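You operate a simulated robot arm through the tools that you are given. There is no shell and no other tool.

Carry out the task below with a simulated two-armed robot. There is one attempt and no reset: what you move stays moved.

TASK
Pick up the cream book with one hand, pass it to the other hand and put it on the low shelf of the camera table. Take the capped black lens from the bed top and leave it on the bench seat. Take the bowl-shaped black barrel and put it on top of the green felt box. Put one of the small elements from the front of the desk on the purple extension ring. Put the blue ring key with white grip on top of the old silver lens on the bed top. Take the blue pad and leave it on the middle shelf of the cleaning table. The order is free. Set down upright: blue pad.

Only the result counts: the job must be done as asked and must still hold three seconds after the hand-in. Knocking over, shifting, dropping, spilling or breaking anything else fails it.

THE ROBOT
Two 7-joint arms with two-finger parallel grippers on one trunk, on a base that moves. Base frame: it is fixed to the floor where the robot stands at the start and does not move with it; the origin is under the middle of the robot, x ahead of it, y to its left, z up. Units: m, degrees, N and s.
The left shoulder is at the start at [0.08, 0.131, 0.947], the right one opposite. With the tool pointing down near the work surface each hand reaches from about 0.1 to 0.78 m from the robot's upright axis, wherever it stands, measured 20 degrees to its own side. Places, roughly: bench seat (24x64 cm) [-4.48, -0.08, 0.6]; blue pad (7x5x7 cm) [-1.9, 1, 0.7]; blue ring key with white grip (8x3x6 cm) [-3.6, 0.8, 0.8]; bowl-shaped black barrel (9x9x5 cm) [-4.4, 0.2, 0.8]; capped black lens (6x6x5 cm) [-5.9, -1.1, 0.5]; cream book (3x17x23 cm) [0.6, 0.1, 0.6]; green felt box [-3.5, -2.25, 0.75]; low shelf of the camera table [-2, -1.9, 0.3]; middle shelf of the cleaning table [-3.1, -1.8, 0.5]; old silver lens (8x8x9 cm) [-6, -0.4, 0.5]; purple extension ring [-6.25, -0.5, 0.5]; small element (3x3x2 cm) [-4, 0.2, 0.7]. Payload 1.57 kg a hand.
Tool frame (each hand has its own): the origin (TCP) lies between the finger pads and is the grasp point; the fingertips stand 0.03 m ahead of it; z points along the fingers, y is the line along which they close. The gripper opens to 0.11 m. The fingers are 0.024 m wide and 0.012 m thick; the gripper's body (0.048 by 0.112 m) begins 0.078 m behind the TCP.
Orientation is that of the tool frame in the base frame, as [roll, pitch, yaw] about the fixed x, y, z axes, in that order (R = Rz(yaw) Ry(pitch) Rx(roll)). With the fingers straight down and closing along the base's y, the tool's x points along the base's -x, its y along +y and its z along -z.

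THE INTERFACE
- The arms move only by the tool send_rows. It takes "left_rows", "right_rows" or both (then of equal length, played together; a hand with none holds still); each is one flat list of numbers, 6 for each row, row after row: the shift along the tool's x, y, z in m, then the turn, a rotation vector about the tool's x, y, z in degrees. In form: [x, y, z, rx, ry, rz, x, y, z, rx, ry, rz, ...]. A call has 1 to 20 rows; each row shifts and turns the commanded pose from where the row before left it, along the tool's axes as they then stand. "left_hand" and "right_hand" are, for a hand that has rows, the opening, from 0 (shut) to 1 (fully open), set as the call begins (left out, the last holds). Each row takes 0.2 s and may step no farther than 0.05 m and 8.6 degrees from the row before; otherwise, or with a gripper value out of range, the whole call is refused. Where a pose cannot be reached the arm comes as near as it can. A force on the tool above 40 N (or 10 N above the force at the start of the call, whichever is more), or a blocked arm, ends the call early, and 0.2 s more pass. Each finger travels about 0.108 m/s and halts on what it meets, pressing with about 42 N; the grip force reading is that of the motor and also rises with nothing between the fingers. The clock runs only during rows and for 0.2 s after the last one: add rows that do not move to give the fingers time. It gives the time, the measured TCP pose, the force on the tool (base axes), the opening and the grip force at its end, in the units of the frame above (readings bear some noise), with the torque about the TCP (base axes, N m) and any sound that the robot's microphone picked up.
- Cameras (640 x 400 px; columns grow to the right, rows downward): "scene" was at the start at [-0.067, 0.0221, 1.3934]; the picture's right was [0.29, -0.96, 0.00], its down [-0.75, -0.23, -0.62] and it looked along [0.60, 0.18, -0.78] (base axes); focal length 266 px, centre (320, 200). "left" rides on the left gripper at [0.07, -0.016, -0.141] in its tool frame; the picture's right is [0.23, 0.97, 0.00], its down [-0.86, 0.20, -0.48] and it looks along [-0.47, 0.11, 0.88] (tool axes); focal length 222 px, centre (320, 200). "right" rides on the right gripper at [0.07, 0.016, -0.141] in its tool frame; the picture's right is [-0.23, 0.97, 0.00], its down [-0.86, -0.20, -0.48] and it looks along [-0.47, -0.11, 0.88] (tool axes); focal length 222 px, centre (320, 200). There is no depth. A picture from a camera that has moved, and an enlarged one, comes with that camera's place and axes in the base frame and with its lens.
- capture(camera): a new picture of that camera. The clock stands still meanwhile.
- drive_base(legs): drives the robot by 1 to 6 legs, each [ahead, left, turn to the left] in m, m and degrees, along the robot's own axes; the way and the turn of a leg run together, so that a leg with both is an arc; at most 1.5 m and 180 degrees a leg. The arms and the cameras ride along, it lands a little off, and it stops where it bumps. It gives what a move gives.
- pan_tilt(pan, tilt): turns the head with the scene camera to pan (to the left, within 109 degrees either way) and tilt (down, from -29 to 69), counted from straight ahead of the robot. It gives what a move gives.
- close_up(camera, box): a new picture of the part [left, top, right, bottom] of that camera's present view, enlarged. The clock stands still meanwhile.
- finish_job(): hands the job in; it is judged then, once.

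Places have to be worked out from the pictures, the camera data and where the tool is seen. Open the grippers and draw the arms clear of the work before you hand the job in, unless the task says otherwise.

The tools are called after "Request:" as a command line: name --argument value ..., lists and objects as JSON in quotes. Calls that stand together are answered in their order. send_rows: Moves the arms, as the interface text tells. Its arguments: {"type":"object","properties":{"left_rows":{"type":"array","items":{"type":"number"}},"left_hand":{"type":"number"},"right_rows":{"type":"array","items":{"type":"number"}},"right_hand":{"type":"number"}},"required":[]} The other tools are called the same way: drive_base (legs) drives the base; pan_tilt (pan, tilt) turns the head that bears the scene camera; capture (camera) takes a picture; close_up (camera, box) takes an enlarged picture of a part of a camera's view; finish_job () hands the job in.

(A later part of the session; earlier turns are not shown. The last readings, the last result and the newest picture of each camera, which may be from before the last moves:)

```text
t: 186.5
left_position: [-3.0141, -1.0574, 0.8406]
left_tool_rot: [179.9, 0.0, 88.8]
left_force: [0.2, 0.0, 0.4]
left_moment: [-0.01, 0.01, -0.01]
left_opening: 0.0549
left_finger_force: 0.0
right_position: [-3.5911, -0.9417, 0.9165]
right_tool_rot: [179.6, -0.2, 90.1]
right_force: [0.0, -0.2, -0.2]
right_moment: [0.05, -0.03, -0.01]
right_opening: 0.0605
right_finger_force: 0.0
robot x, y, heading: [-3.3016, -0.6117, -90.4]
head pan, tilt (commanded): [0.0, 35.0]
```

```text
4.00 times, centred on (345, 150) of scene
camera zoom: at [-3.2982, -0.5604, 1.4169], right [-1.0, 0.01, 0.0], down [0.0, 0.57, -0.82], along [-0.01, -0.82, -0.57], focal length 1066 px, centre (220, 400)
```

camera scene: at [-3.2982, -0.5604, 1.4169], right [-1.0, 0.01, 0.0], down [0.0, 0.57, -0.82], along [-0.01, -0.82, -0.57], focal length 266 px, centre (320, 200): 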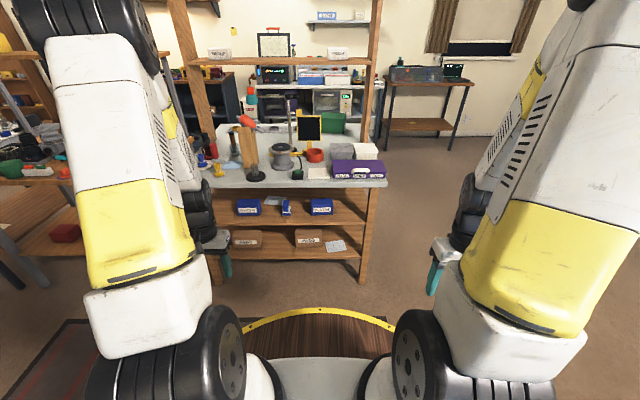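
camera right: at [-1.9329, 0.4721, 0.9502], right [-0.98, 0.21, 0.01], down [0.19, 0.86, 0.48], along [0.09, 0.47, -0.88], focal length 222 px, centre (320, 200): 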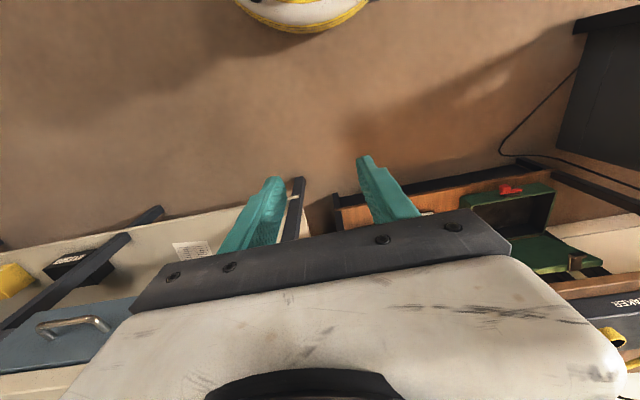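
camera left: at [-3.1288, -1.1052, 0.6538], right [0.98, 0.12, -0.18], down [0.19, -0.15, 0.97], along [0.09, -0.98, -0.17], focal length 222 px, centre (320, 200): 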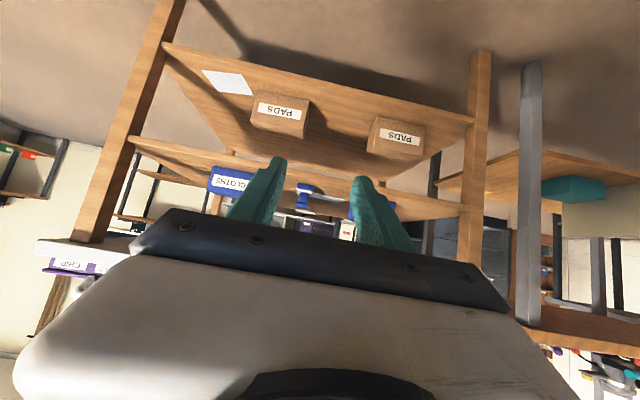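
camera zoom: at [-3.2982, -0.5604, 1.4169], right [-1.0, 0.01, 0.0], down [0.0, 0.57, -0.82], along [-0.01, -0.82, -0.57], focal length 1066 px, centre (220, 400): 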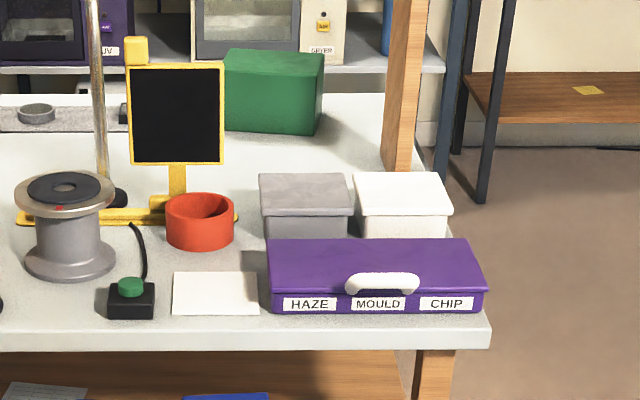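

The green box top must be served from the table's right end (x<-3.6). Now I turn to face +y and drive to stand before the bench and desk wing.

Request:
drive_base --legs '[[0, 0, 180], [0, 0.88, 0]]'

Request:
pan_tilt --pan 0 --tilt 45

Request:
capture --camera "scene"

```text
t: 198.4
left_position: [-4.4577, -0.1542, 0.8409]
left_tool_rot: [179.9, -0.1, -91.2]
left_force: [-1.1, 0.4, 0.2]
left_moment: [0.01, 0.0, -0.02]
left_opening: 0.0551
left_finger_force: 0.0
right_position: [-3.8799, -0.2702, 0.9168]
right_tool_rot: [179.7, -0.1, -89.8]
right_force: [0.0, -0.1, 0.6]
right_moment: [-0.03, 0.02, 0.0]
right_opening: 0.0604
right_finger_force: 0.0
robot x, y, heading: [-4.1726, -0.599, 89.6]
head pan, tilt (commanded): [0.0, 35.0]
```

```text
t: 199.2
left_position: [-4.4586, -0.1536, 0.8407]
left_tool_rot: [179.9, 0.1, -91.1]
left_force: [0.3, -0.4, 0.0]
left_moment: [-0.03, -0.01, 0.0]
left_opening: 0.055
left_finger_force: 0.0
right_position: [-3.8803, -0.269, 0.9165]
right_tool_rot: [179.6, -0.2, -89.8]
right_force: [0.2, -0.5, -0.5]
right_moment: [-0.02, 0.0, -0.01]
right_opening: 0.0603
right_finger_force: 0.1
robot x, y, heading: [-4.1748, -0.5985, 89.6]
head pan, tilt (commanded): [0.0, 45.0]
```

```text
taken
camera scene: at [-4.1726, -0.658, 1.4021], right [1.0, -0.01, 0.0], down [-0.01, -0.71, -0.71], along [0.01, 0.71, -0.71], focal length 266 px, centre (320, 200)
```

scene: 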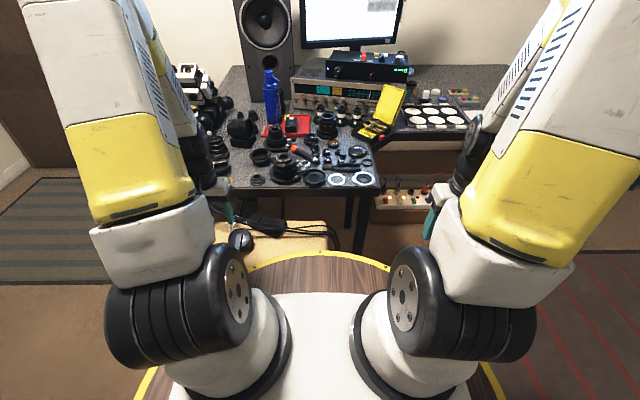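

Good spot: facing the wing over the bench. I enlarge the desk top to identify the parts.

Request:
close_up --camera "scene" --box '[205, 90, 395, 205]'

Request:
close_up --camera "scene" --box '[240, 130, 336, 195]'

Request:
close_up --camera "scene" --box '[290, 130, 386, 195]'

```text
3.37 times, centred on (300, 148) of scene
camera zoom: at [-4.1726, -0.658, 1.4021], right [1.0, -0.01, 0.0], down [-0.01, -0.71, -0.71], along [0.01, 0.71, -0.71], focal length 897 px, centre (387, 377)
```

zoom: 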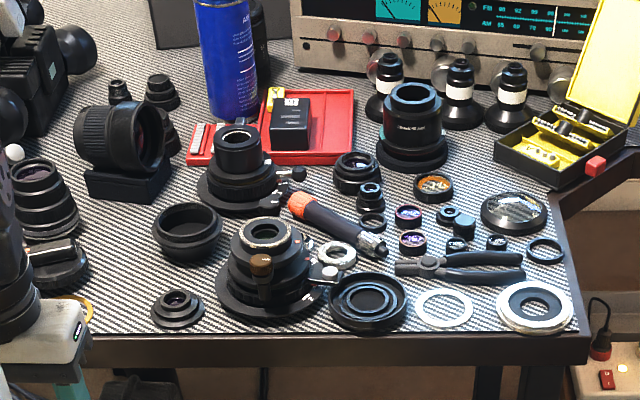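

```text
6.15 times, centred on (288, 162) of scene
camera zoom: at [-4.1726, -0.658, 1.4021], right [1.0, -0.01, 0.0], down [-0.01, -0.71, -0.71], along [0.01, 0.71, -0.71], focal length 1639 px, centre (517, 431)
```

zoom: 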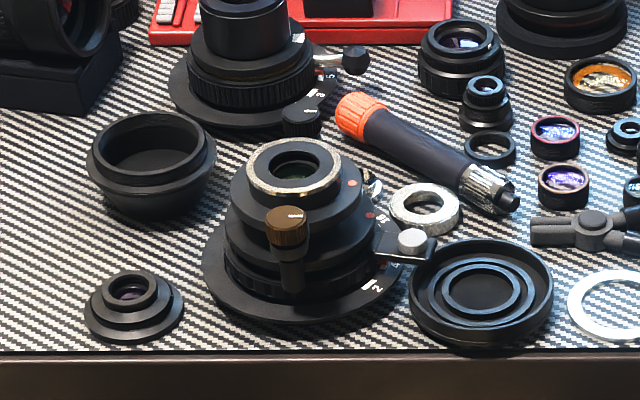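

```text
6.15 times, centred on (338, 162) of scene
camera zoom: at [-4.1726, -0.658, 1.4021], right [1.0, -0.01, 0.0], down [-0.01, -0.71, -0.71], along [0.01, 0.71, -0.71], focal length 1639 px, centre (209, 431)
```

zoom: 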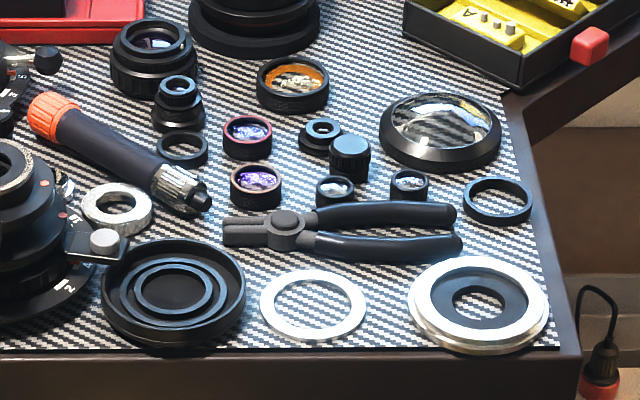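

The bowl-shaped barrel is the black cup at about (-4.39, 0.22), and the small ringed elements lie near (-4.03, 0.22) and (-4.08, 0.22). I look straight down to see how near the bench the base may go.

Request:
pan_tilt --pan 20 --tilt 69

Request:
capture --camera "scene"

Request:
capture --camera "left"

Request:
capture --camera "right"

```text
t: 200.0
left_position: [-4.4587, -0.1542, 0.8418]
left_tool_rot: [179.8, 0.1, -91.2]
left_force: [0.0, -0.2, 1.6]
left_moment: [0.01, 0.0, 0.0]
left_opening: 0.055
left_finger_force: 0.1
right_position: [-3.8814, -0.2698, 0.9162]
right_tool_rot: [179.6, -0.1, -89.8]
right_force: [0.1, -0.2, 0.3]
right_moment: [-0.03, 0.03, -0.02]
right_opening: 0.0606
right_finger_force: 0.1
robot x, y, heading: [-4.173, -0.5988, 89.6]
head pan, tilt (commanded): [20.0, 68.8]
```

```text
taken
camera scene: at [-4.192, -0.6866, 1.3733], right [0.94, 0.33, 0.0], down [0.31, -0.88, -0.36], along [-0.12, 0.34, -0.93], focal length 266 px, centre (320, 200)
```

scene: 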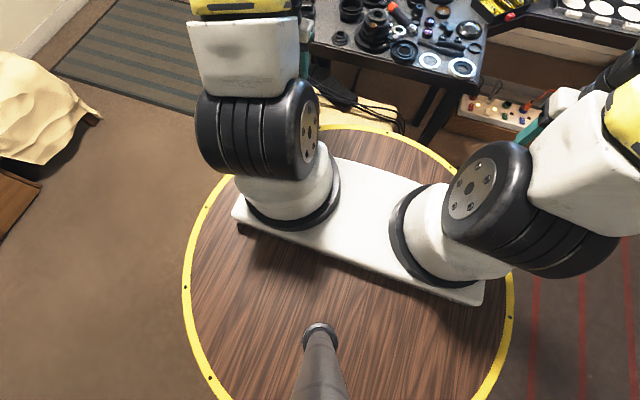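

```text
taken
camera left: at [-4.4419, -0.2236, 0.9828], right [-0.98, -0.21, 0.0], down [-0.18, 0.86, 0.48], along [-0.1, 0.47, -0.88], focal length 222 px, centre (320, 200)
```

left: 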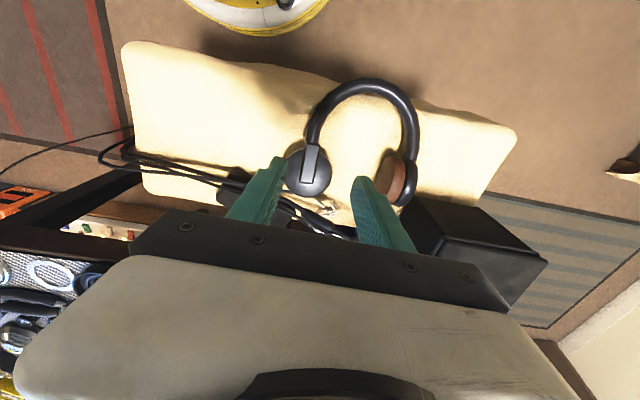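

```text
taken
camera right: at [-3.8951, -0.3386, 1.0589], right [-0.97, 0.22, 0.01], down [0.2, 0.86, 0.48], along [0.1, 0.47, -0.88], focal length 222 px, centre (320, 200)
```

right: 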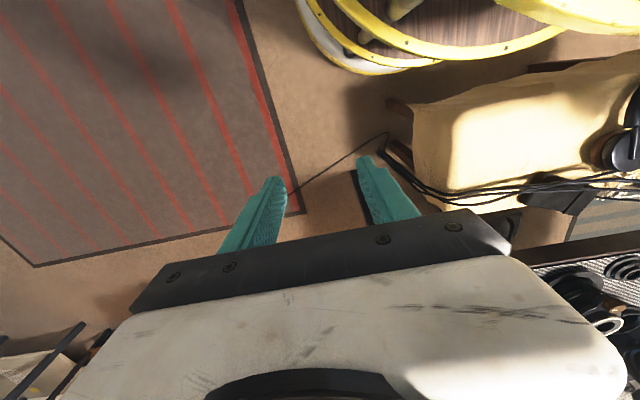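

Bench corners: x -4.16…-4.77, y -0.21…0.03; the base must stop near y≈-0.53. I move to (-4.24, -0.535), from where the left hand can reach the bowl with a slightly pitched hand.

Request:
drive_base --legs '[[0.06, 0.067, 0]]'

Request:
pan_tilt --pan 0 --tilt 45

Request:
close_up --camera "scene" --box '[235, 130, 331, 195]'

```text
t: 201.1
left_position: [-4.5245, -0.0946, 0.8407]
left_tool_rot: [179.9, 0.1, -91.2]
left_force: [0.7, 0.2, 0.1]
left_moment: [0.05, 0.01, -0.01]
left_opening: 0.0549
left_finger_force: 0.0
right_position: [-3.9461, -0.2091, 0.9157]
right_tool_rot: [179.6, -0.1, -89.9]
right_force: [0.3, -1.0, -0.3]
right_moment: [-0.01, -0.01, 0.01]
right_opening: 0.0603
right_finger_force: 0.2
robot x, y, heading: [-4.238, -0.5405, 89.5]
head pan, tilt (commanded): [20.0, 68.8]
```

```text
t: 202.0
left_position: [-4.525, -0.093, 0.8401]
left_tool_rot: [179.9, 0.0, -91.2]
left_force: [0.0, 0.6, 0.0]
left_moment: [-0.01, -0.01, -0.02]
left_opening: 0.0552
left_finger_force: 0.0
right_position: [-3.9477, -0.209, 0.9169]
right_tool_rot: [179.5, -0.2, -89.9]
right_force: [-1.2, 0.3, -0.3]
right_moment: [0.01, 0.03, 0.01]
right_opening: 0.06
right_finger_force: 0.1
robot x, y, heading: [-4.2383, -0.5374, 89.7]
head pan, tilt (commanded): [0.0, 45.0]
```

```text
6.15 times, centred on (283, 162) of scene
camera zoom: at [-4.2392, -0.5973, 1.402], right [1.0, -0.01, 0.0], down [0.0, -0.71, -0.71], along [0.0, 0.71, -0.71], focal length 1639 px, centre (548, 431)
```

zoom: 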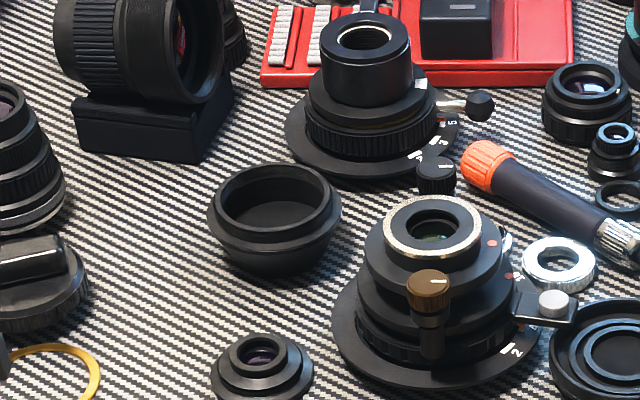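

The bowl measures about 8.4–9 cm across, centre near (-4.41, 0.233), with about 1.5 cm to its right-hand neighbour's flange. I bring the open left hand above it for a wrist view.

Request:
send_rows --left_rows '[-0.038, -0.023, -0.012, 0, 0, 0, -0.038, -0.023, -0.012, 0, 0, 0, -0.038, -0.023, -0.012, 0, 0, 0, -0.038, -0.023, -0.012, 0, 0, 0, -0.038, -0.023, -0.012, 0, 0, 0, 0, 0, 0, 0, 0, 0]' --left_hand 0.97

Request:
capture --camera "left"

Request:
capture --camera "scene"

```text
t: 203.4
left_position: [-4.4042, 0.0935, 0.9004]
left_tool_rot: [179.8, 0.0, -91.2]
left_force: [0.6, 1.2, -0.1]
left_moment: [0.0, -0.01, 0.0]
left_opening: 0.1068
left_finger_force: 0.0
right_position: [-3.9476, -0.2097, 0.9167]
right_tool_rot: [179.6, -0.1, -90.0]
right_force: [0.4, -0.1, -0.5]
right_moment: [-0.01, -0.02, -0.01]
right_opening: 0.0606
right_finger_force: 0.0
robot x, y, heading: [-4.2406, -0.5395, 89.6]
head pan, tilt (commanded): [0.0, 45.0]
```

```text
taken
camera left: at [-4.388, 0.0248, 1.0428], right [-0.98, -0.21, 0.0], down [-0.18, 0.86, 0.48], along [-0.1, 0.47, -0.88], focal length 222 px, centre (320, 200)
```

left: 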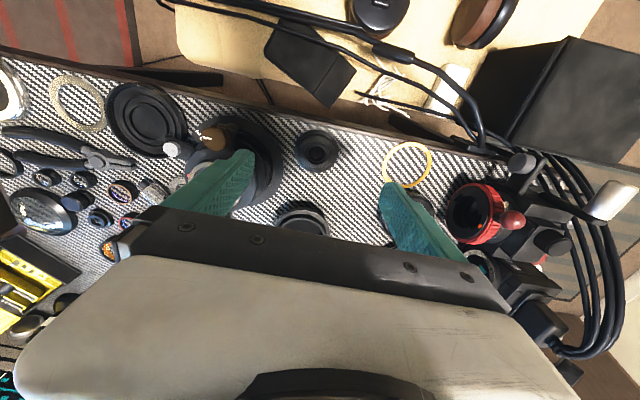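

```text
taken
camera scene: at [-4.2391, -0.5972, 1.4021], right [1.0, -0.01, 0.0], down [-0.01, -0.71, -0.71], along [0.01, 0.71, -0.71], focal length 266 px, centre (320, 200)
```

scene: 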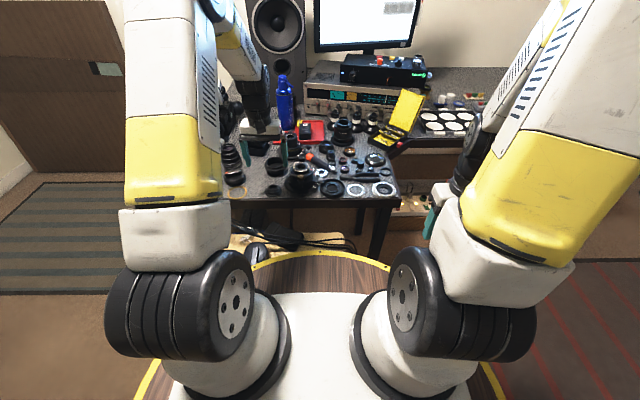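

I zoom the left camera on the bowl between the fingers.

Request:
close_up --camera "left" --box '[220, 120, 420, 250]'

```text
3.08 times, centred on (320, 185) of left
camera zoom: at [-4.388, 0.0248, 1.0428], right [-0.98, -0.21, 0.0], down [-0.18, 0.86, 0.48], along [-0.1, 0.47, -0.88], focal length 684 px, centre (320, 246)
```

zoom: 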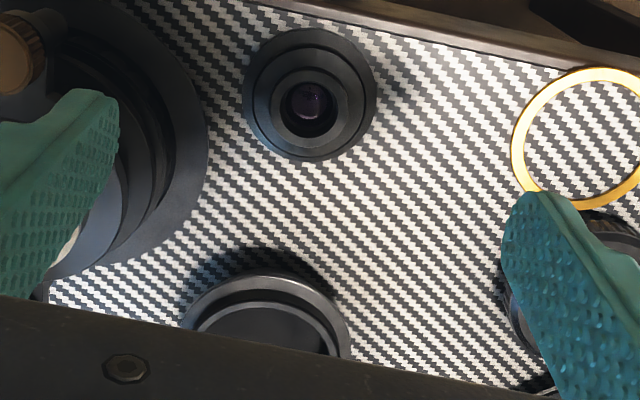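

Bowl centre is about (-4.405, 0.229), widest at z≈0.772, desk top z≈0.735. I pitch the left hand 25°, narrow to 99 mm and move it above the bowl.

Request:
send_rows --left_rows '[0, 0, 0, 0, -8.3, 0, 0, 0, 0, 0, -8.3, 0, 0, 0, 0, 0, -8.4, 0, -0.0256, 0.0009, 0.023, 0, 0, 0, -0.0256, 0.0009, 0.023, 0, 0, 0, -0.0256, 0.0009, 0.023, 0, 0, 0, -0.0256, 0.0009, 0.023, 0, 0, 0, 0, 0, 0, 0, 0, 0]' --left_hand 0.9

Request:
close_up --camera "scene" --box '[225, 110, 331, 195]'

Request:
capture --camera "left"

```text
t: 205.2
left_position: [-4.4069, 0.2262, 0.8613]
left_tool_rot: [180.0, 25.0, -91.3]
left_force: [0.1, -0.7, 0.3]
left_moment: [-0.04, -0.01, -0.01]
left_opening: 0.0992
left_finger_force: 0.0
right_position: [-3.9461, -0.2087, 0.9167]
right_tool_rot: [179.6, -0.2, -89.9]
right_force: [-0.8, -0.9, -0.5]
right_moment: [-0.04, 0.0, 0.02]
right_opening: 0.0604
right_finger_force: 0.1
robot x, y, heading: [-4.2375, -0.5384, 89.7]
head pan, tilt (commanded): [0.0, 45.0]
```

```text
4.71 times, centred on (278, 152) of scene
camera zoom: at [-4.2391, -0.5973, 1.4021], right [1.0, -0.01, 0.0], down [-0.01, -0.71, -0.71], along [0.01, 0.71, -0.71], focal length 1254 px, centre (518, 424)
```

zoom: 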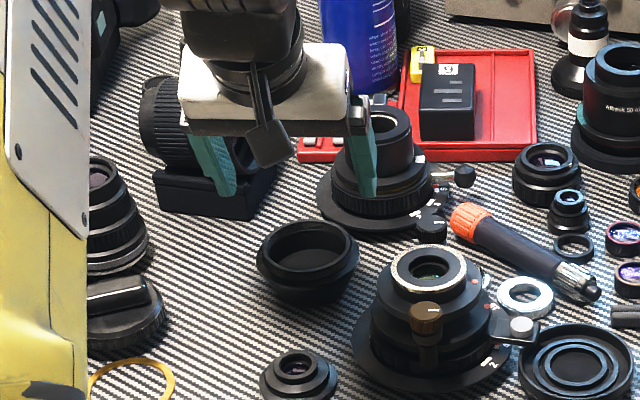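

```text
taken
camera left: at [-4.3911, 0.1028, 0.96], right [-0.98, -0.19, -0.09], down [-0.19, 0.58, 0.8], along [-0.09, 0.8, -0.6], focal length 222 px, centre (320, 200)
```

left: 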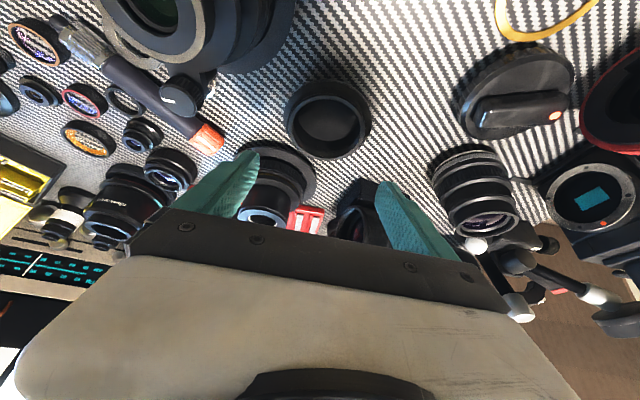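

Both views are clear. I zoom the left camera on the bowl to refine its centre.

Request:
close_up --camera "left" --box '[240, 60, 420, 180]'

```text
3.33 times, centred on (330, 120) of left
camera zoom: at [-4.3911, 0.1028, 0.96], right [-0.98, -0.19, -0.09], down [-0.19, 0.58, 0.8], along [-0.09, 0.8, -0.6], focal length 740 px, centre (287, 467)
```

zoom: 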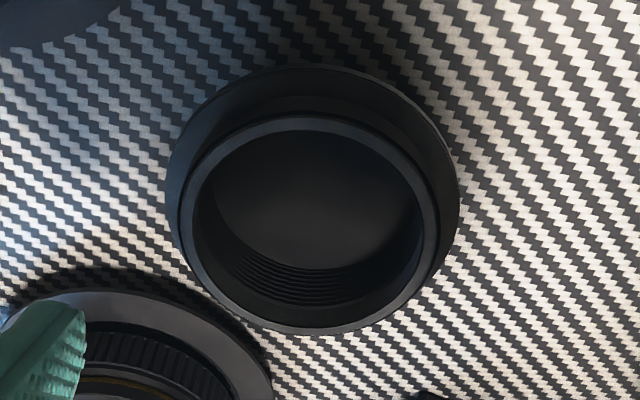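

Centre refined to (-4.403, 0.227), flange 8.5 cm. I shift 4 mm right and lower 5 cm, then check clearance on both sides.

Request:
send_rows --left_rows '[0.0119, -0.002, 0.0222, 0, 0, 0, 0.0119, -0.002, 0.0222, 0, 0, 0, 0, 0, 0, 0, 0, 0]'

Request:
close_up --camera "scene" --box '[235, 120, 331, 190]'

Request:
capture --camera "left"

```text
t: 206.0
left_position: [-4.4026, 0.2225, 0.8118]
left_tool_rot: [179.8, 25.1, -91.2]
left_force: [-0.1, -0.3, 0.0]
left_moment: [0.01, 0.0, -0.05]
left_opening: 0.099
left_finger_force: 0.1
right_position: [-3.9472, -0.2095, 0.9159]
right_tool_rot: [179.5, -0.1, -89.8]
right_force: [-1.1, -0.8, -0.5]
right_moment: [0.0, -0.04, -0.01]
right_opening: 0.0606
right_finger_force: 0.1
robot x, y, heading: [-4.2392, -0.5375, 89.8]
head pan, tilt (commanded): [0.0, 45.0]
```

```text
5.71 times, centred on (283, 155) of scene
camera zoom: at [-4.2391, -0.5972, 1.4021], right [1.0, -0.01, 0.0], down [-0.01, -0.71, -0.71], along [0.01, 0.71, -0.71], focal length 1522 px, centre (531, 457)
```

zoom: 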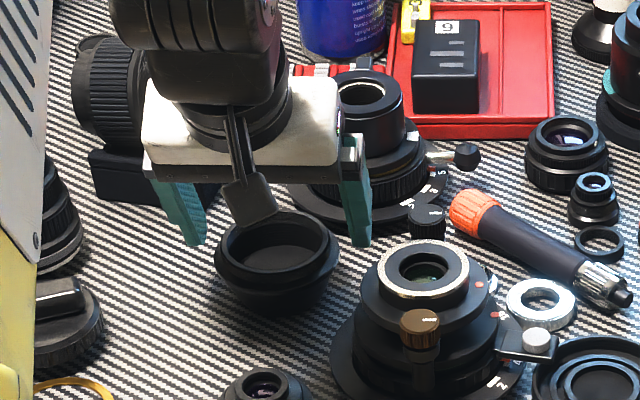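

```text
taken
camera left: at [-4.3873, 0.1005, 0.9099], right [-0.98, -0.18, -0.09], down [-0.19, 0.58, 0.8], along [-0.09, 0.8, -0.6], focal length 222 px, centre (320, 200)
```

left: 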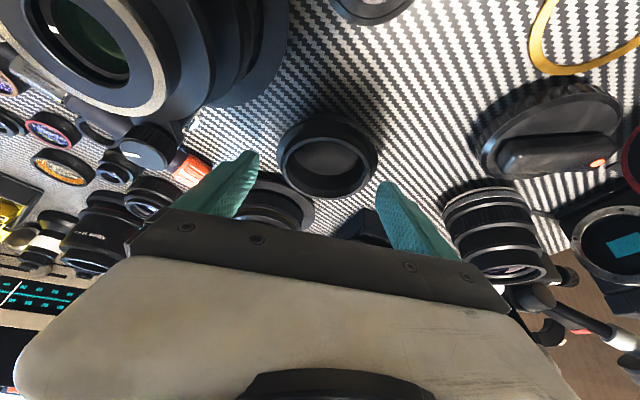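

The bowl is centred between the fingers. I lower the last 3.4 cm and close.

Request:
send_rows --left_rows '[0.0072, 0, 0.0154, 0, 0, 0, 0.0072, 0, 0.0154, 0, 0, 0, 0, 0, 0, 0, 0, 0]'

Request:
close_up --camera "scene" --box '[235, 120, 331, 190]'

Request:
capture --camera "left"

```text
t: 206.8
left_position: [-4.4022, 0.2226, 0.7765]
left_tool_rot: [179.7, 25.0, -91.4]
left_force: [-0.1, 0.0, -0.7]
left_moment: [0.01, -0.01, -0.03]
left_opening: 0.099
left_finger_force: 0.0
right_position: [-3.9474, -0.2092, 0.9159]
right_tool_rot: [179.6, -0.1, -89.9]
right_force: [-0.6, -0.6, 0.7]
right_moment: [0.02, 0.0, 0.01]
right_opening: 0.0604
right_finger_force: 0.0
robot x, y, heading: [-4.2402, -0.5352, 89.9]
head pan, tilt (commanded): [0.0, 45.0]
```

```text
5.71 times, centred on (283, 155) of scene
camera zoom: at [-4.2391, -0.5972, 1.4021], right [1.0, -0.01, 0.0], down [-0.01, -0.71, -0.71], along [0.01, 0.71, -0.71], focal length 1522 px, centre (531, 457)
```

zoom: 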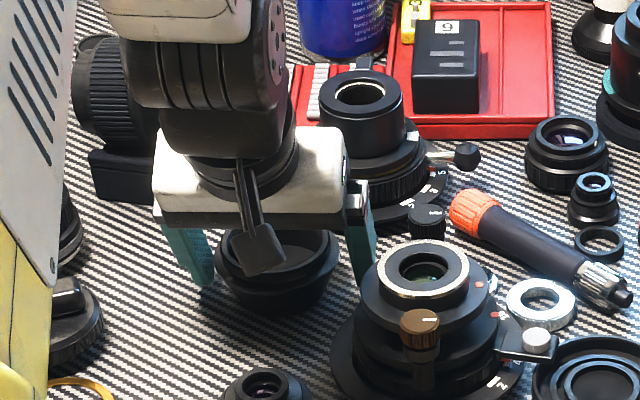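

```text
taken
camera left: at [-4.3872, 0.1007, 0.8757], right [-0.98, -0.18, -0.09], down [-0.19, 0.58, 0.8], along [-0.09, 0.8, -0.6], focal length 222 px, centre (320, 200)
```

left: 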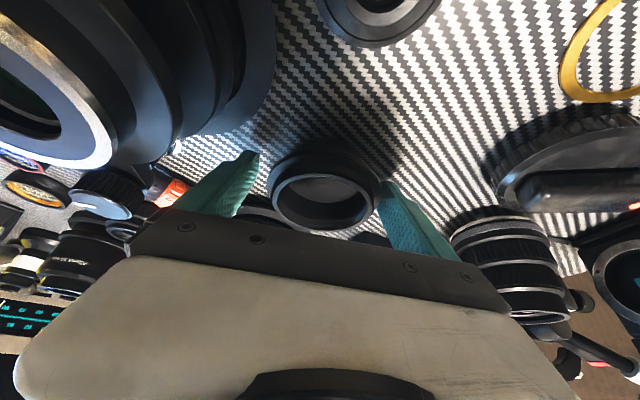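

Fingers flank the bowl with clear gaps, no contact force. I close on it.

Request:
send_rows --left_rows '[0, 0, 0, 0, 0, 0, 0, 0, 0, 0, 0, 0, 0, 0, 0, 0, 0, 0, 0, 0, 0, 0, 0, 0]' --left_hand 0.5

Request:
capture --camera "left"

```text
t: 207.8
left_position: [-4.4027, 0.2236, 0.7763]
left_tool_rot: [179.9, 25.1, -91.3]
left_force: [-0.7, 0.0, 0.9]
left_moment: [0.06, -0.01, 0.03]
left_opening: 0.0831
left_finger_force: 41.7
right_position: [-3.9472, -0.2084, 0.9171]
right_tool_rot: [179.7, -0.1, -89.9]
right_force: [0.2, 0.7, -0.4]
right_moment: [-0.04, 0.04, -0.03]
right_opening: 0.0604
right_finger_force: 0.1
robot x, y, heading: [-4.2411, -0.5374, 89.5]
head pan, tilt (commanded): [0.0, 45.0]
```

```text
taken
camera left: at [-4.3873, 0.1007, 0.8758], right [-0.98, -0.18, -0.09], down [-0.19, 0.58, 0.8], along [-0.09, 0.8, -0.6], focal length 222 px, centre (320, 200)
```

left: 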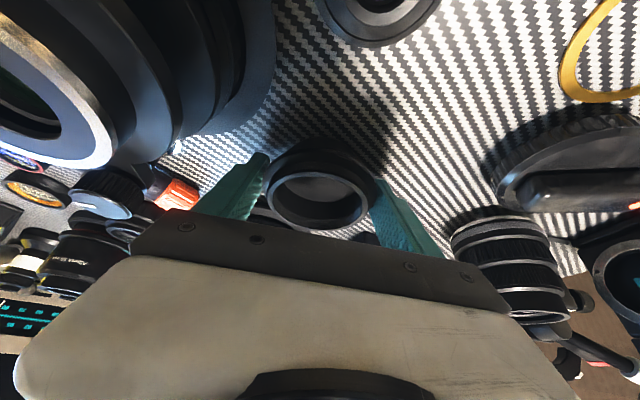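

The bowl is gripped (83 mm, 42 N). I lift it straight up.

Request:
send_rows --left_rows '[-0.0063, 0, -0.0136, 0, 0, 0, -0.0127, 0, -0.0272, 0, 0, 0, -0.0127, 0, -0.0272, 0, 0, 0, -0.0127, 0, -0.0272, 0, 0, 0, -0.0127, 0, -0.0272, 0, 0, 0, 0, 0, 0, 0, 0, 0]'

Request:
capture --camera "left"

Request:
close_up --camera "scene" --box '[225, 80, 395, 200]'

```text
t: 209.2
left_position: [-4.4029, 0.2234, 0.9121]
left_tool_rot: [179.9, 25.0, -91.3]
left_force: [-0.9, -0.8, -1.4]
left_moment: [-0.04, 0.0, 0.01]
left_opening: 0.0833
left_finger_force: 42.0
right_position: [-3.9477, -0.2087, 0.915]
right_tool_rot: [179.6, -0.2, -89.9]
right_force: [0.0, -0.4, -1.5]
right_moment: [0.02, -0.04, -0.02]
right_opening: 0.0606
right_finger_force: 0.0
robot x, y, heading: [-4.2382, -0.5372, 89.7]
head pan, tilt (commanded): [0.0, 45.0]
```

```text
taken
camera left: at [-4.3872, 0.1004, 1.0114], right [-0.98, -0.18, -0.09], down [-0.19, 0.58, 0.8], along [-0.09, 0.8, -0.6], focal length 222 px, centre (320, 200)
```

left: 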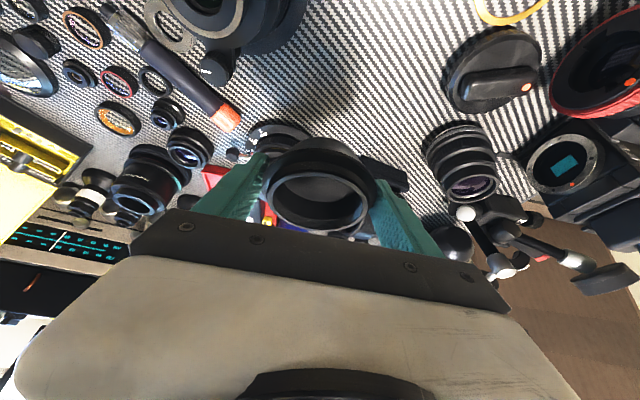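

```text
3.33 times, centred on (310, 140) of scene
camera zoom: at [-4.2391, -0.5971, 1.4021], right [1.0, -0.01, 0.0], down [-0.01, -0.71, -0.71], along [0.01, 0.71, -0.71], focal length 888 px, centre (353, 400)
```

zoom: 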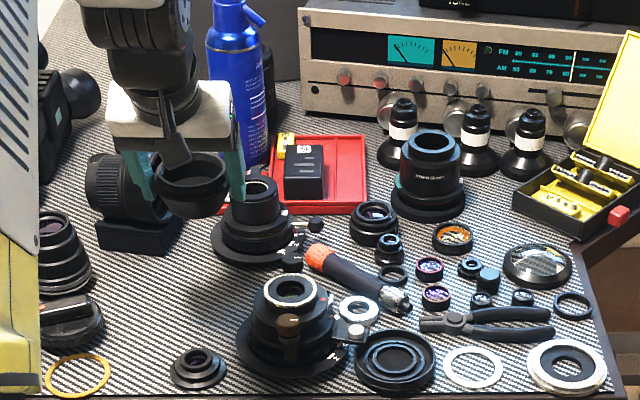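

The bowl came up cleanly. I draw the left hand back over the bench, and bring the right hand forward to look at the small elements.

Request:
send_rows --left_rows '[0.0378, 0, -0.0176, 0, 0, 0, 0.0378, 0, -0.0176, 0, 0, 0, 0.0378, 0, -0.0176, 0, 0, 0, 0.0378, 0, -0.0176, 0, 0, 0, 0.0378, 0, -0.0176, 0, 0, 0, 0.0378, 0, -0.0176, 0, 0, 0]'

Request:
send_rows --right_rows '[-0.0388, 0.009, 0.003, 0, 0, 0, -0.0388, 0.009, 0.003, 0, 0, 0, -0.0388, 0.009, 0.003, 0, 0, 0, -0.0388, 0.009, 0.003, 0, 0, 0, -0.0388, 0.009, 0.003, 0, 0, 0, -0.0388, 0.009, 0.003, 0, 0, 0, -0.0388, 0.009, 0.003, 0, 0, 0, -0.0388, 0.009, 0.003, 0, 0, 0, 0, 0, 0, 0, 0, 0]' --right_hand 0.45

Request:
capture --camera "right"

Request:
close_up --camera "scene" --box '[310, 130, 400, 190]'

```text
t: 210.6
left_position: [-4.4069, -0.0282, 0.9103]
left_tool_rot: [179.9, 24.9, -91.3]
left_force: [0.6, 0.8, -1.3]
left_moment: [-0.05, -0.03, 0.0]
left_opening: 0.0831
left_finger_force: 41.8
right_position: [-3.9473, -0.2087, 0.9181]
right_tool_rot: [179.6, 0.0, -89.8]
right_force: [-1.3, 0.6, -0.9]
right_moment: [-0.01, -0.01, 0.01]
right_opening: 0.0603
right_finger_force: 0.1
robot x, y, heading: [-4.2409, -0.5404, 89.5]
head pan, tilt (commanded): [0.0, 45.0]
```

```text
t: 212.6
left_position: [-4.4069, -0.029, 0.9118]
left_tool_rot: [179.9, 24.9, -91.3]
left_force: [-0.1, -0.4, -0.9]
left_moment: [-0.02, 0.01, 0.05]
left_opening: 0.0832
left_finger_force: 42.1
right_position: [-4.0197, 0.1015, 0.8923]
right_tool_rot: [179.6, -0.1, -89.9]
right_force: [0.0, 0.4, 0.4]
right_moment: [0.04, 0.01, 0.0]
right_opening: 0.0494
right_finger_force: 0.0
robot x, y, heading: [-4.2391, -0.5354, 89.6]
head pan, tilt (commanded): [0.0, 45.0]
```

```text
taken
camera right: at [-4.034, 0.0337, 1.0347], right [-0.97, 0.23, 0.01], down [0.2, 0.86, 0.48], along [0.1, 0.47, -0.88], focal length 222 px, centre (320, 200)
```

right: 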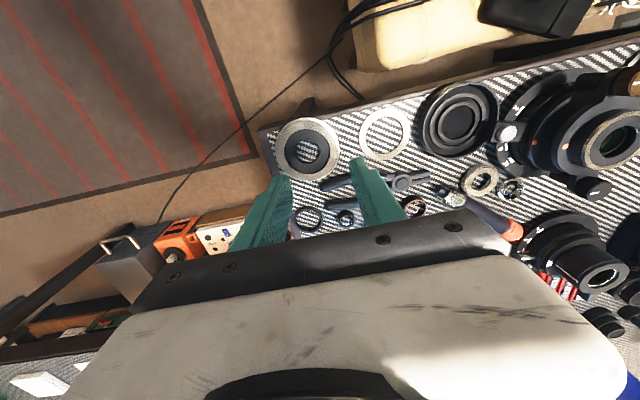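

```text
6.67 times, centred on (355, 160) of scene
camera zoom: at [-4.2391, -0.5972, 1.4021], right [1.0, -0.01, 0.0], down [-0.01, -0.71, -0.71], along [0.01, 0.71, -0.71], focal length 1776 px, centre (87, 467)
```

zoom: 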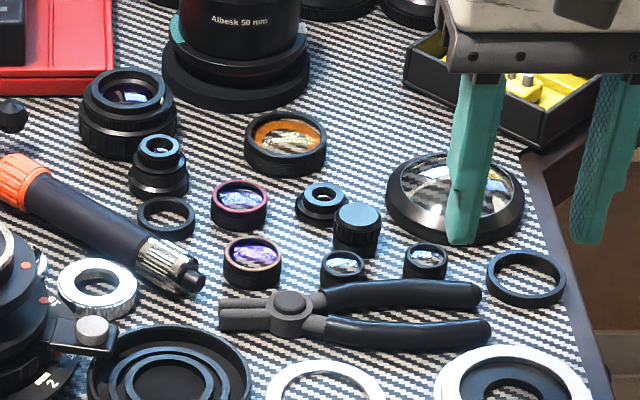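

The nearest small element to the listed place is the glass ring at about (-4.029, 0.230). I zoom the right camera for an independent fix.

Request:
close_up --camera "right" --box '[280, 150, 440, 250]'

Request:
close_up --camera "scene" --box '[340, 150, 385, 180]'

```text
4.00 times, centred on (360, 200) of right
camera zoom: at [-4.034, 0.0337, 1.0347], right [-0.97, 0.23, 0.01], down [0.2, 0.86, 0.48], along [0.1, 0.47, -0.88], focal length 888 px, centre (160, 200)
```

zoom: 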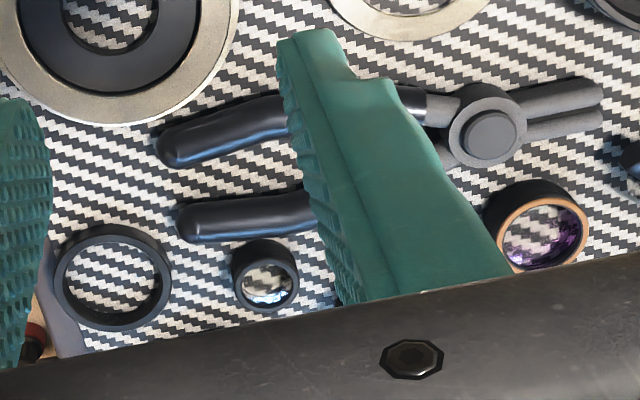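

```text
13.33 times, centred on (362, 165) of scene
camera zoom: at [-4.2391, -0.5972, 1.4021], right [1.0, -0.01, 0.0], down [-0.01, -0.71, -0.71], along [0.01, 0.71, -0.71], focal length 3552 px, centre (-247, 667)
```

zoom: 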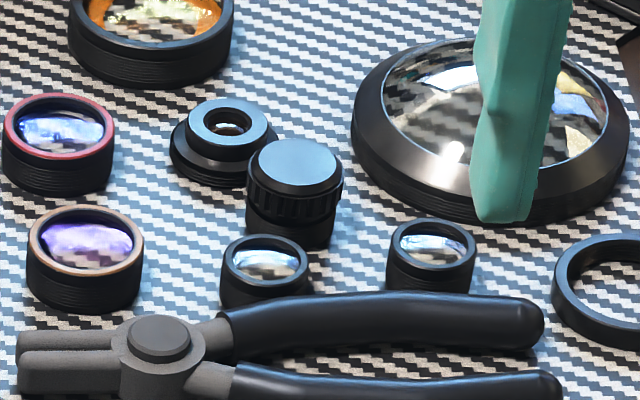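

Wrist fix: element at (-4.034, 0.233), top z≈0.747, gaps of about 24 mm to its neighbours left and right. I pitch the right hand 25°, set 38 mm opening and hover above it.

Request:
send_rows --right_rows '[0, 0, 0, 0, -8.3, 0, 0, 0, 0, 0, -8.3, 0, 0, 0, 0, 0, -8.4, 0, -0.0242, 0.0048, 0.0297, 0, 0, 0, -0.0242, 0.0048, 0.0297, 0, 0, 0, -0.0242, 0.0048, 0.0297, 0, 0, 0, 0, 0, 0, 0, 0, 0]' --right_hand 0.345

Request:
capture --camera "right"

Request:
close_up --camera "right" --box '[220, 80, 400, 200]'

```text
t: 214.2
left_position: [-4.4074, -0.0281, 0.9107]
left_tool_rot: [180.0, 25.1, -91.3]
left_force: [-0.1, -0.6, -1.6]
left_moment: [0.01, 0.0, 0.0]
left_opening: 0.0832
left_finger_force: 42.1
right_position: [-4.0338, 0.2047, 0.8428]
right_tool_rot: [179.6, 24.9, -90.1]
right_force: [0.3, -0.6, -0.2]
right_moment: [-0.01, 0.0, 0.0]
right_opening: 0.0381
right_finger_force: 0.1
robot x, y, heading: [-4.2416, -0.5402, 89.6]
head pan, tilt (commanded): [0.0, 45.0]
```

```text
taken
camera right: at [-4.0498, 0.0826, 0.9422], right [-0.97, 0.2, 0.1], down [0.2, 0.57, 0.79], along [0.1, 0.79, -0.6], focal length 222 px, centre (320, 200)
```

right: 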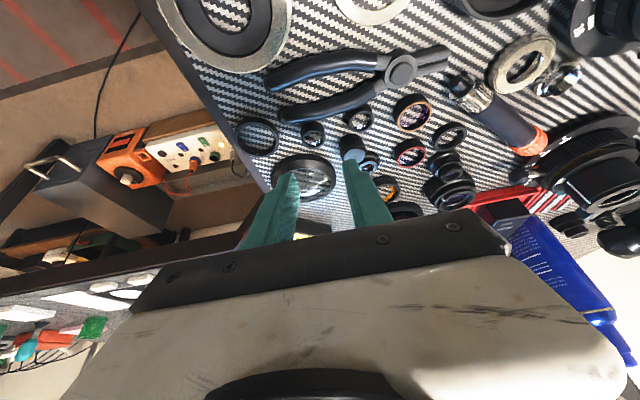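

```text
3.33 times, centred on (310, 140) of right
camera zoom: at [-4.0498, 0.0826, 0.9422], right [-0.97, 0.2, 0.1], down [0.2, 0.57, 0.79], along [0.1, 0.79, -0.6], focal length 740 px, centre (353, 400)
```

zoom: 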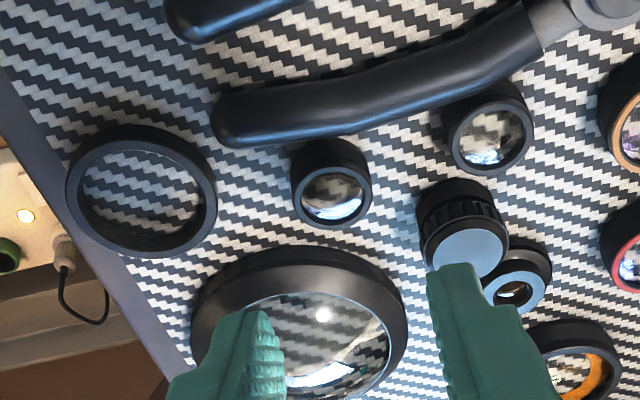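

The element is hemmed in by the pliers' handle and a capped cylinder. I back the right hand off and open it wide to map the small parts from above.

Request:
send_rows --right_rows '[0.0242, 0.008, -0.0297, 0, 0, 0, 0.0242, 0.008, -0.0297, 0, 0, 0, 0.0242, 0.008, -0.0297, 0, 0, 0, 0, 0.01, 0, 0, 8.3, 0, 0, 0.01, 0, 0, 8.3, 0, 0, 0, 0, 0, 8.4, 0, 0, 0, 0, 0, 0, 0]' --right_hand 1.0

Request:
close_up --camera "right" --box '[230, 100, 430, 225]'

```text
t: 215.8
left_position: [-4.4073, -0.0286, 0.9116]
left_tool_rot: [179.9, 24.9, -91.3]
left_force: [-0.1, -0.3, -1.2]
left_moment: [-0.01, 0.01, -0.01]
left_opening: 0.0833
left_finger_force: 41.7
right_position: [-4.0782, 0.1002, 0.8936]
right_tool_rot: [179.7, -0.1, -89.9]
right_force: [0.6, -0.6, 0.7]
right_moment: [-0.03, 0.0, -0.02]
right_opening: 0.11
right_finger_force: 0.1
robot x, y, heading: [-4.2389, -0.5383, 89.8]
head pan, tilt (commanded): [0.0, 45.0]
```

```text
3.20 times, centred on (330, 162) of right
camera zoom: at [-4.093, 0.0319, 1.036], right [-0.97, 0.23, 0.01], down [0.2, 0.86, 0.47], along [0.1, 0.46, -0.88], focal length 711 px, centre (288, 320)
```

zoom: 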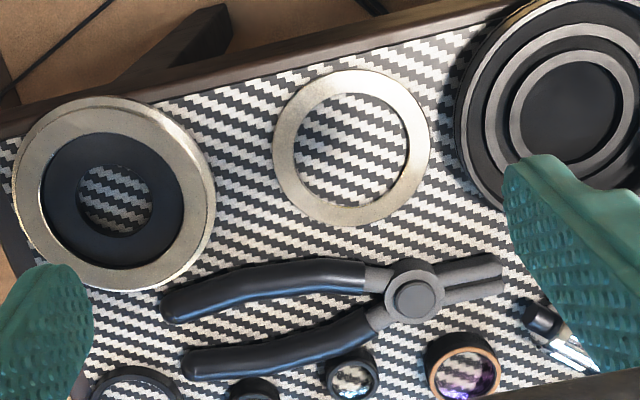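

I go back 7 cm more so the parts behind the pliers come into view.

Request:
send_rows --right_rows '[0.04, 0, -0.02, 0, 0, 0, 0.035, 0, -0.02, 0, 0, 0, 0, 0, 0, 0, 0, 0]'

Request:
close_up --camera "right" --box '[240, 120, 400, 220]'

```text
t: 216.6
left_position: [-4.4064, -0.0277, 0.9115]
left_tool_rot: [179.9, 25.0, -91.3]
left_force: [0.5, -0.2, -0.8]
left_moment: [-0.01, 0.0, -0.02]
left_opening: 0.0832
left_finger_force: 41.9
right_position: [-4.0794, 0.0262, 0.9325]
right_tool_rot: [179.6, -0.1, -89.9]
right_force: [-0.2, 0.2, 0.5]
right_moment: [0.0, 0.01, 0.01]
right_opening: 0.11
right_finger_force: 0.0
robot x, y, heading: [-4.2371, -0.5357, 89.5]
head pan, tilt (commanded): [0.0, 45.0]
```

```text
4.00 times, centred on (320, 170) of right
camera zoom: at [-4.0932, -0.0426, 1.0752], right [-0.97, 0.22, 0.01], down [0.2, 0.86, 0.48], along [0.1, 0.46, -0.88], focal length 888 px, centre (320, 320)
```

zoom: 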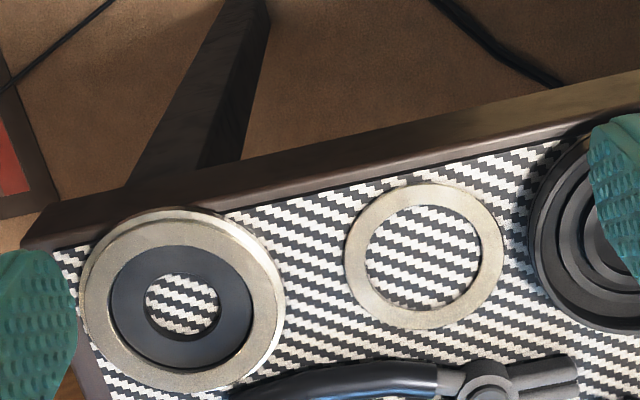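

Image down is the far side, so I must be farther ahead with pitch to see them. I go there with the fingers wide open.

Request:
send_rows --right_rows '[0, 0, 0, 0, -8.3, 0, 0, 0, 0, 0, -8.3, 0, 0, 0, 0, 0, -8.4, 0, -0.0337, -0.002, 0.0223, 0, 0, 0, -0.0337, -0.002, 0.0223, 0, 0, 0, -0.0337, -0.002, 0.0223, 0, 0, 0, -0.0337, -0.002, 0.0223, 0, 0, 0, -0.0337, -0.002, 0.0223, 0, 0, 0, 0, 0, 0, 0, 0, 0]'

Request:
close_up --camera "right" --box '[240, 90, 400, 190]'

```text
t: 218.6
left_position: [-4.408, -0.0277, 0.9102]
left_tool_rot: [179.9, 25.1, -91.3]
left_force: [-0.2, -0.6, -1.0]
left_moment: [0.0, 0.05, 0.0]
left_opening: 0.083
left_finger_force: 42.1
right_position: [-4.069, 0.2271, 0.9036]
right_tool_rot: [179.4, 24.9, -90.0]
right_force: [0.6, -0.3, 0.8]
right_moment: [0.01, 0.01, -0.01]
right_opening: 0.11
right_finger_force: 0.0
robot x, y, heading: [-4.2366, -0.5389, 89.4]
head pan, tilt (commanded): [0.0, 45.0]
```

```text
4.00 times, centred on (320, 140) of right
camera zoom: at [-4.0829, 0.1046, 1.0037], right [-0.97, 0.2, 0.1], down [0.2, 0.57, 0.79], along [0.1, 0.79, -0.6], focal length 888 px, centre (320, 440)
```

zoom: 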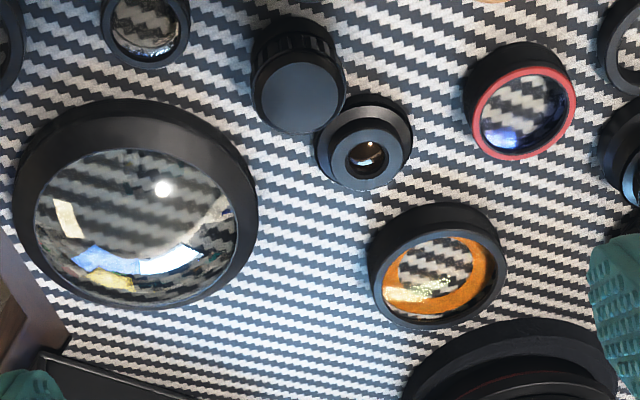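

Very clear. I shift the crop toward the nearer rows to include both glass elements, the purple one and the pliers.

Request:
close_up --camera "right" --box '[240, 40, 400, 140]'

Request:
close_up --camera "right" --box '[250, 50, 330, 100]'

```text
4.00 times, centred on (320, 90) of right
camera zoom: at [-4.0829, 0.1046, 1.0037], right [-0.97, 0.2, 0.1], down [0.2, 0.57, 0.79], along [0.1, 0.79, -0.6], focal length 888 px, centre (320, 640)
```

zoom: 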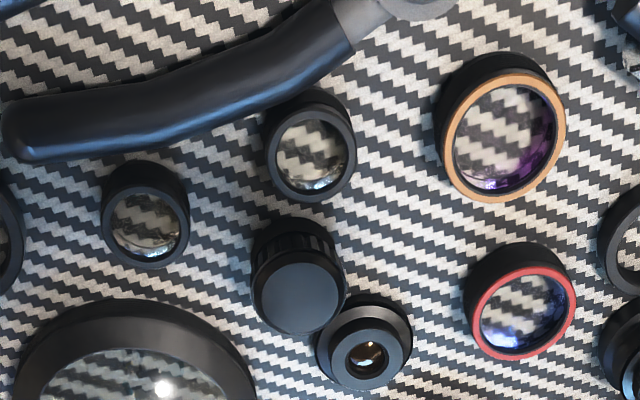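

```text
8.00 times, centred on (290, 75) of right
camera zoom: at [-4.0829, 0.1046, 1.0037], right [-0.97, 0.2, 0.1], down [0.2, 0.57, 0.79], along [0.1, 0.79, -0.6], focal length 1777 px, centre (560, 1200)
```

zoom: 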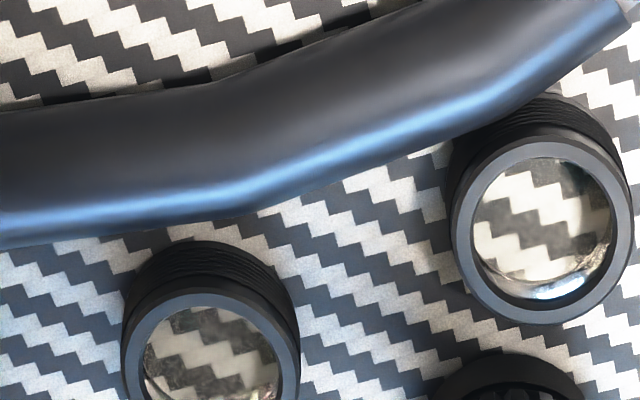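

I now have an exact map: the element at about (-4.030, 0.232) has a workable slot for a vertical hand, best done from a closer stand later with a free choice of hand. First I deliver the bowl; I stow the right hand.

Request:
send_rows --right_rows '[0.0397, -0.0125, -0.0185, 0, 0, 0, 0.0397, -0.0125, -0.0185, 0, 0, 0, 0.0397, -0.0125, -0.0185, 0, 0, 0, 0.0397, -0.0125, -0.0185, 0, 0, 0, 0.0397, -0.0125, -0.0185, 0, 0, 0, 0.0397, -0.0125, -0.0185, 0, 0, 0, 0.0397, -0.0125, -0.0185, 0, 0, 0, 0.0397, -0.0125, -0.0185, 0, 0, 0, 0, 0, 0, 0, 8.3, 0, 0, 0, 0, 0, 8.3, 0, 0, 0, 0, 0, 8.4, 0]' --right_hand 0.5

Request:
drive_base --legs '[[-0.45, 0, 0]]'

Request:
pan_tilt --pan 100 --tilt 20

Request:
capture --camera "scene"

```text
t: 221.0
left_position: [-4.4076, -0.0296, 0.9107]
left_tool_rot: [180.0, 25.1, -91.3]
left_force: [-0.5, -0.1, -1.7]
left_moment: [0.0, 0.03, 0.02]
left_opening: 0.0831
left_finger_force: 42.0
right_position: [-3.9553, -0.1026, 0.9056]
right_tool_rot: [179.6, -0.2, -90.0]
right_force: [-0.3, 0.3, 0.7]
right_moment: [0.05, 0.0, 0.01]
right_opening: 0.055
right_finger_force: 0.0
right hand out of reach, approached as far as the arm can: row 8
robot x, y, heading: [-4.2365, -0.5384, 89.7]
head pan, tilt (commanded): [0.0, 45.0]
```

```text
t: 223.7
left_position: [-4.4109, -0.478, 0.9108]
left_tool_rot: [179.9, 25.0, -91.3]
left_force: [0.3, 0.0, -1.3]
left_moment: [0.02, -0.01, -0.03]
left_opening: 0.083
left_finger_force: 41.8
right_position: [-3.9595, -0.5509, 0.9057]
right_tool_rot: [179.6, -0.1, -89.9]
right_force: [0.1, 0.8, 0.2]
right_moment: [0.01, -0.02, -0.04]
right_opening: 0.0551
right_finger_force: 0.0
robot x, y, heading: [-4.2391, -0.9875, 89.3]
head pan, tilt (commanded): [0.0, 45.0]
```

```text
t: 225.5
left_position: [-4.4116, -0.4778, 0.9105]
left_tool_rot: [179.9, 25.1, -91.3]
left_force: [-0.6, 0.6, -0.4]
left_moment: [-0.03, 0.01, 0.0]
left_opening: 0.083
left_finger_force: 41.9
right_position: [-3.9587, -0.551, 0.9044]
right_tool_rot: [179.6, -0.1, -89.9]
right_force: [-0.4, -0.2, 0.7]
right_moment: [0.02, 0.02, 0.0]
right_opening: 0.0552
right_finger_force: 0.1
robot x, y, heading: [-4.2413, -0.9851, 89.8]
head pan, tilt (commanded): [100.0, 20.0]
```

```text
taken
camera scene: at [-4.335, -1.1436, 1.4408], right [-0.17, 0.99, 0.0], down [0.34, 0.06, -0.94], along [-0.93, -0.16, -0.34], focal length 266 px, centre (320, 200)
```

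scene: 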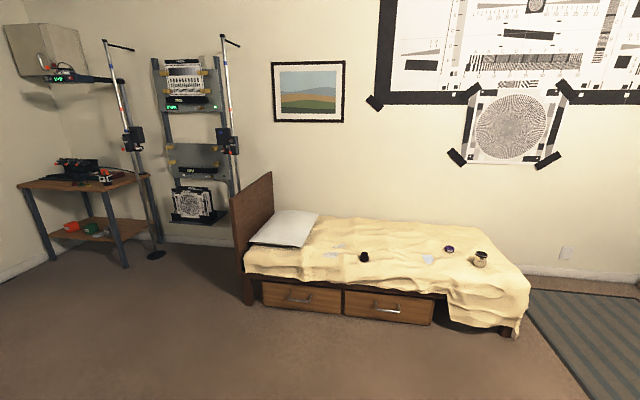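

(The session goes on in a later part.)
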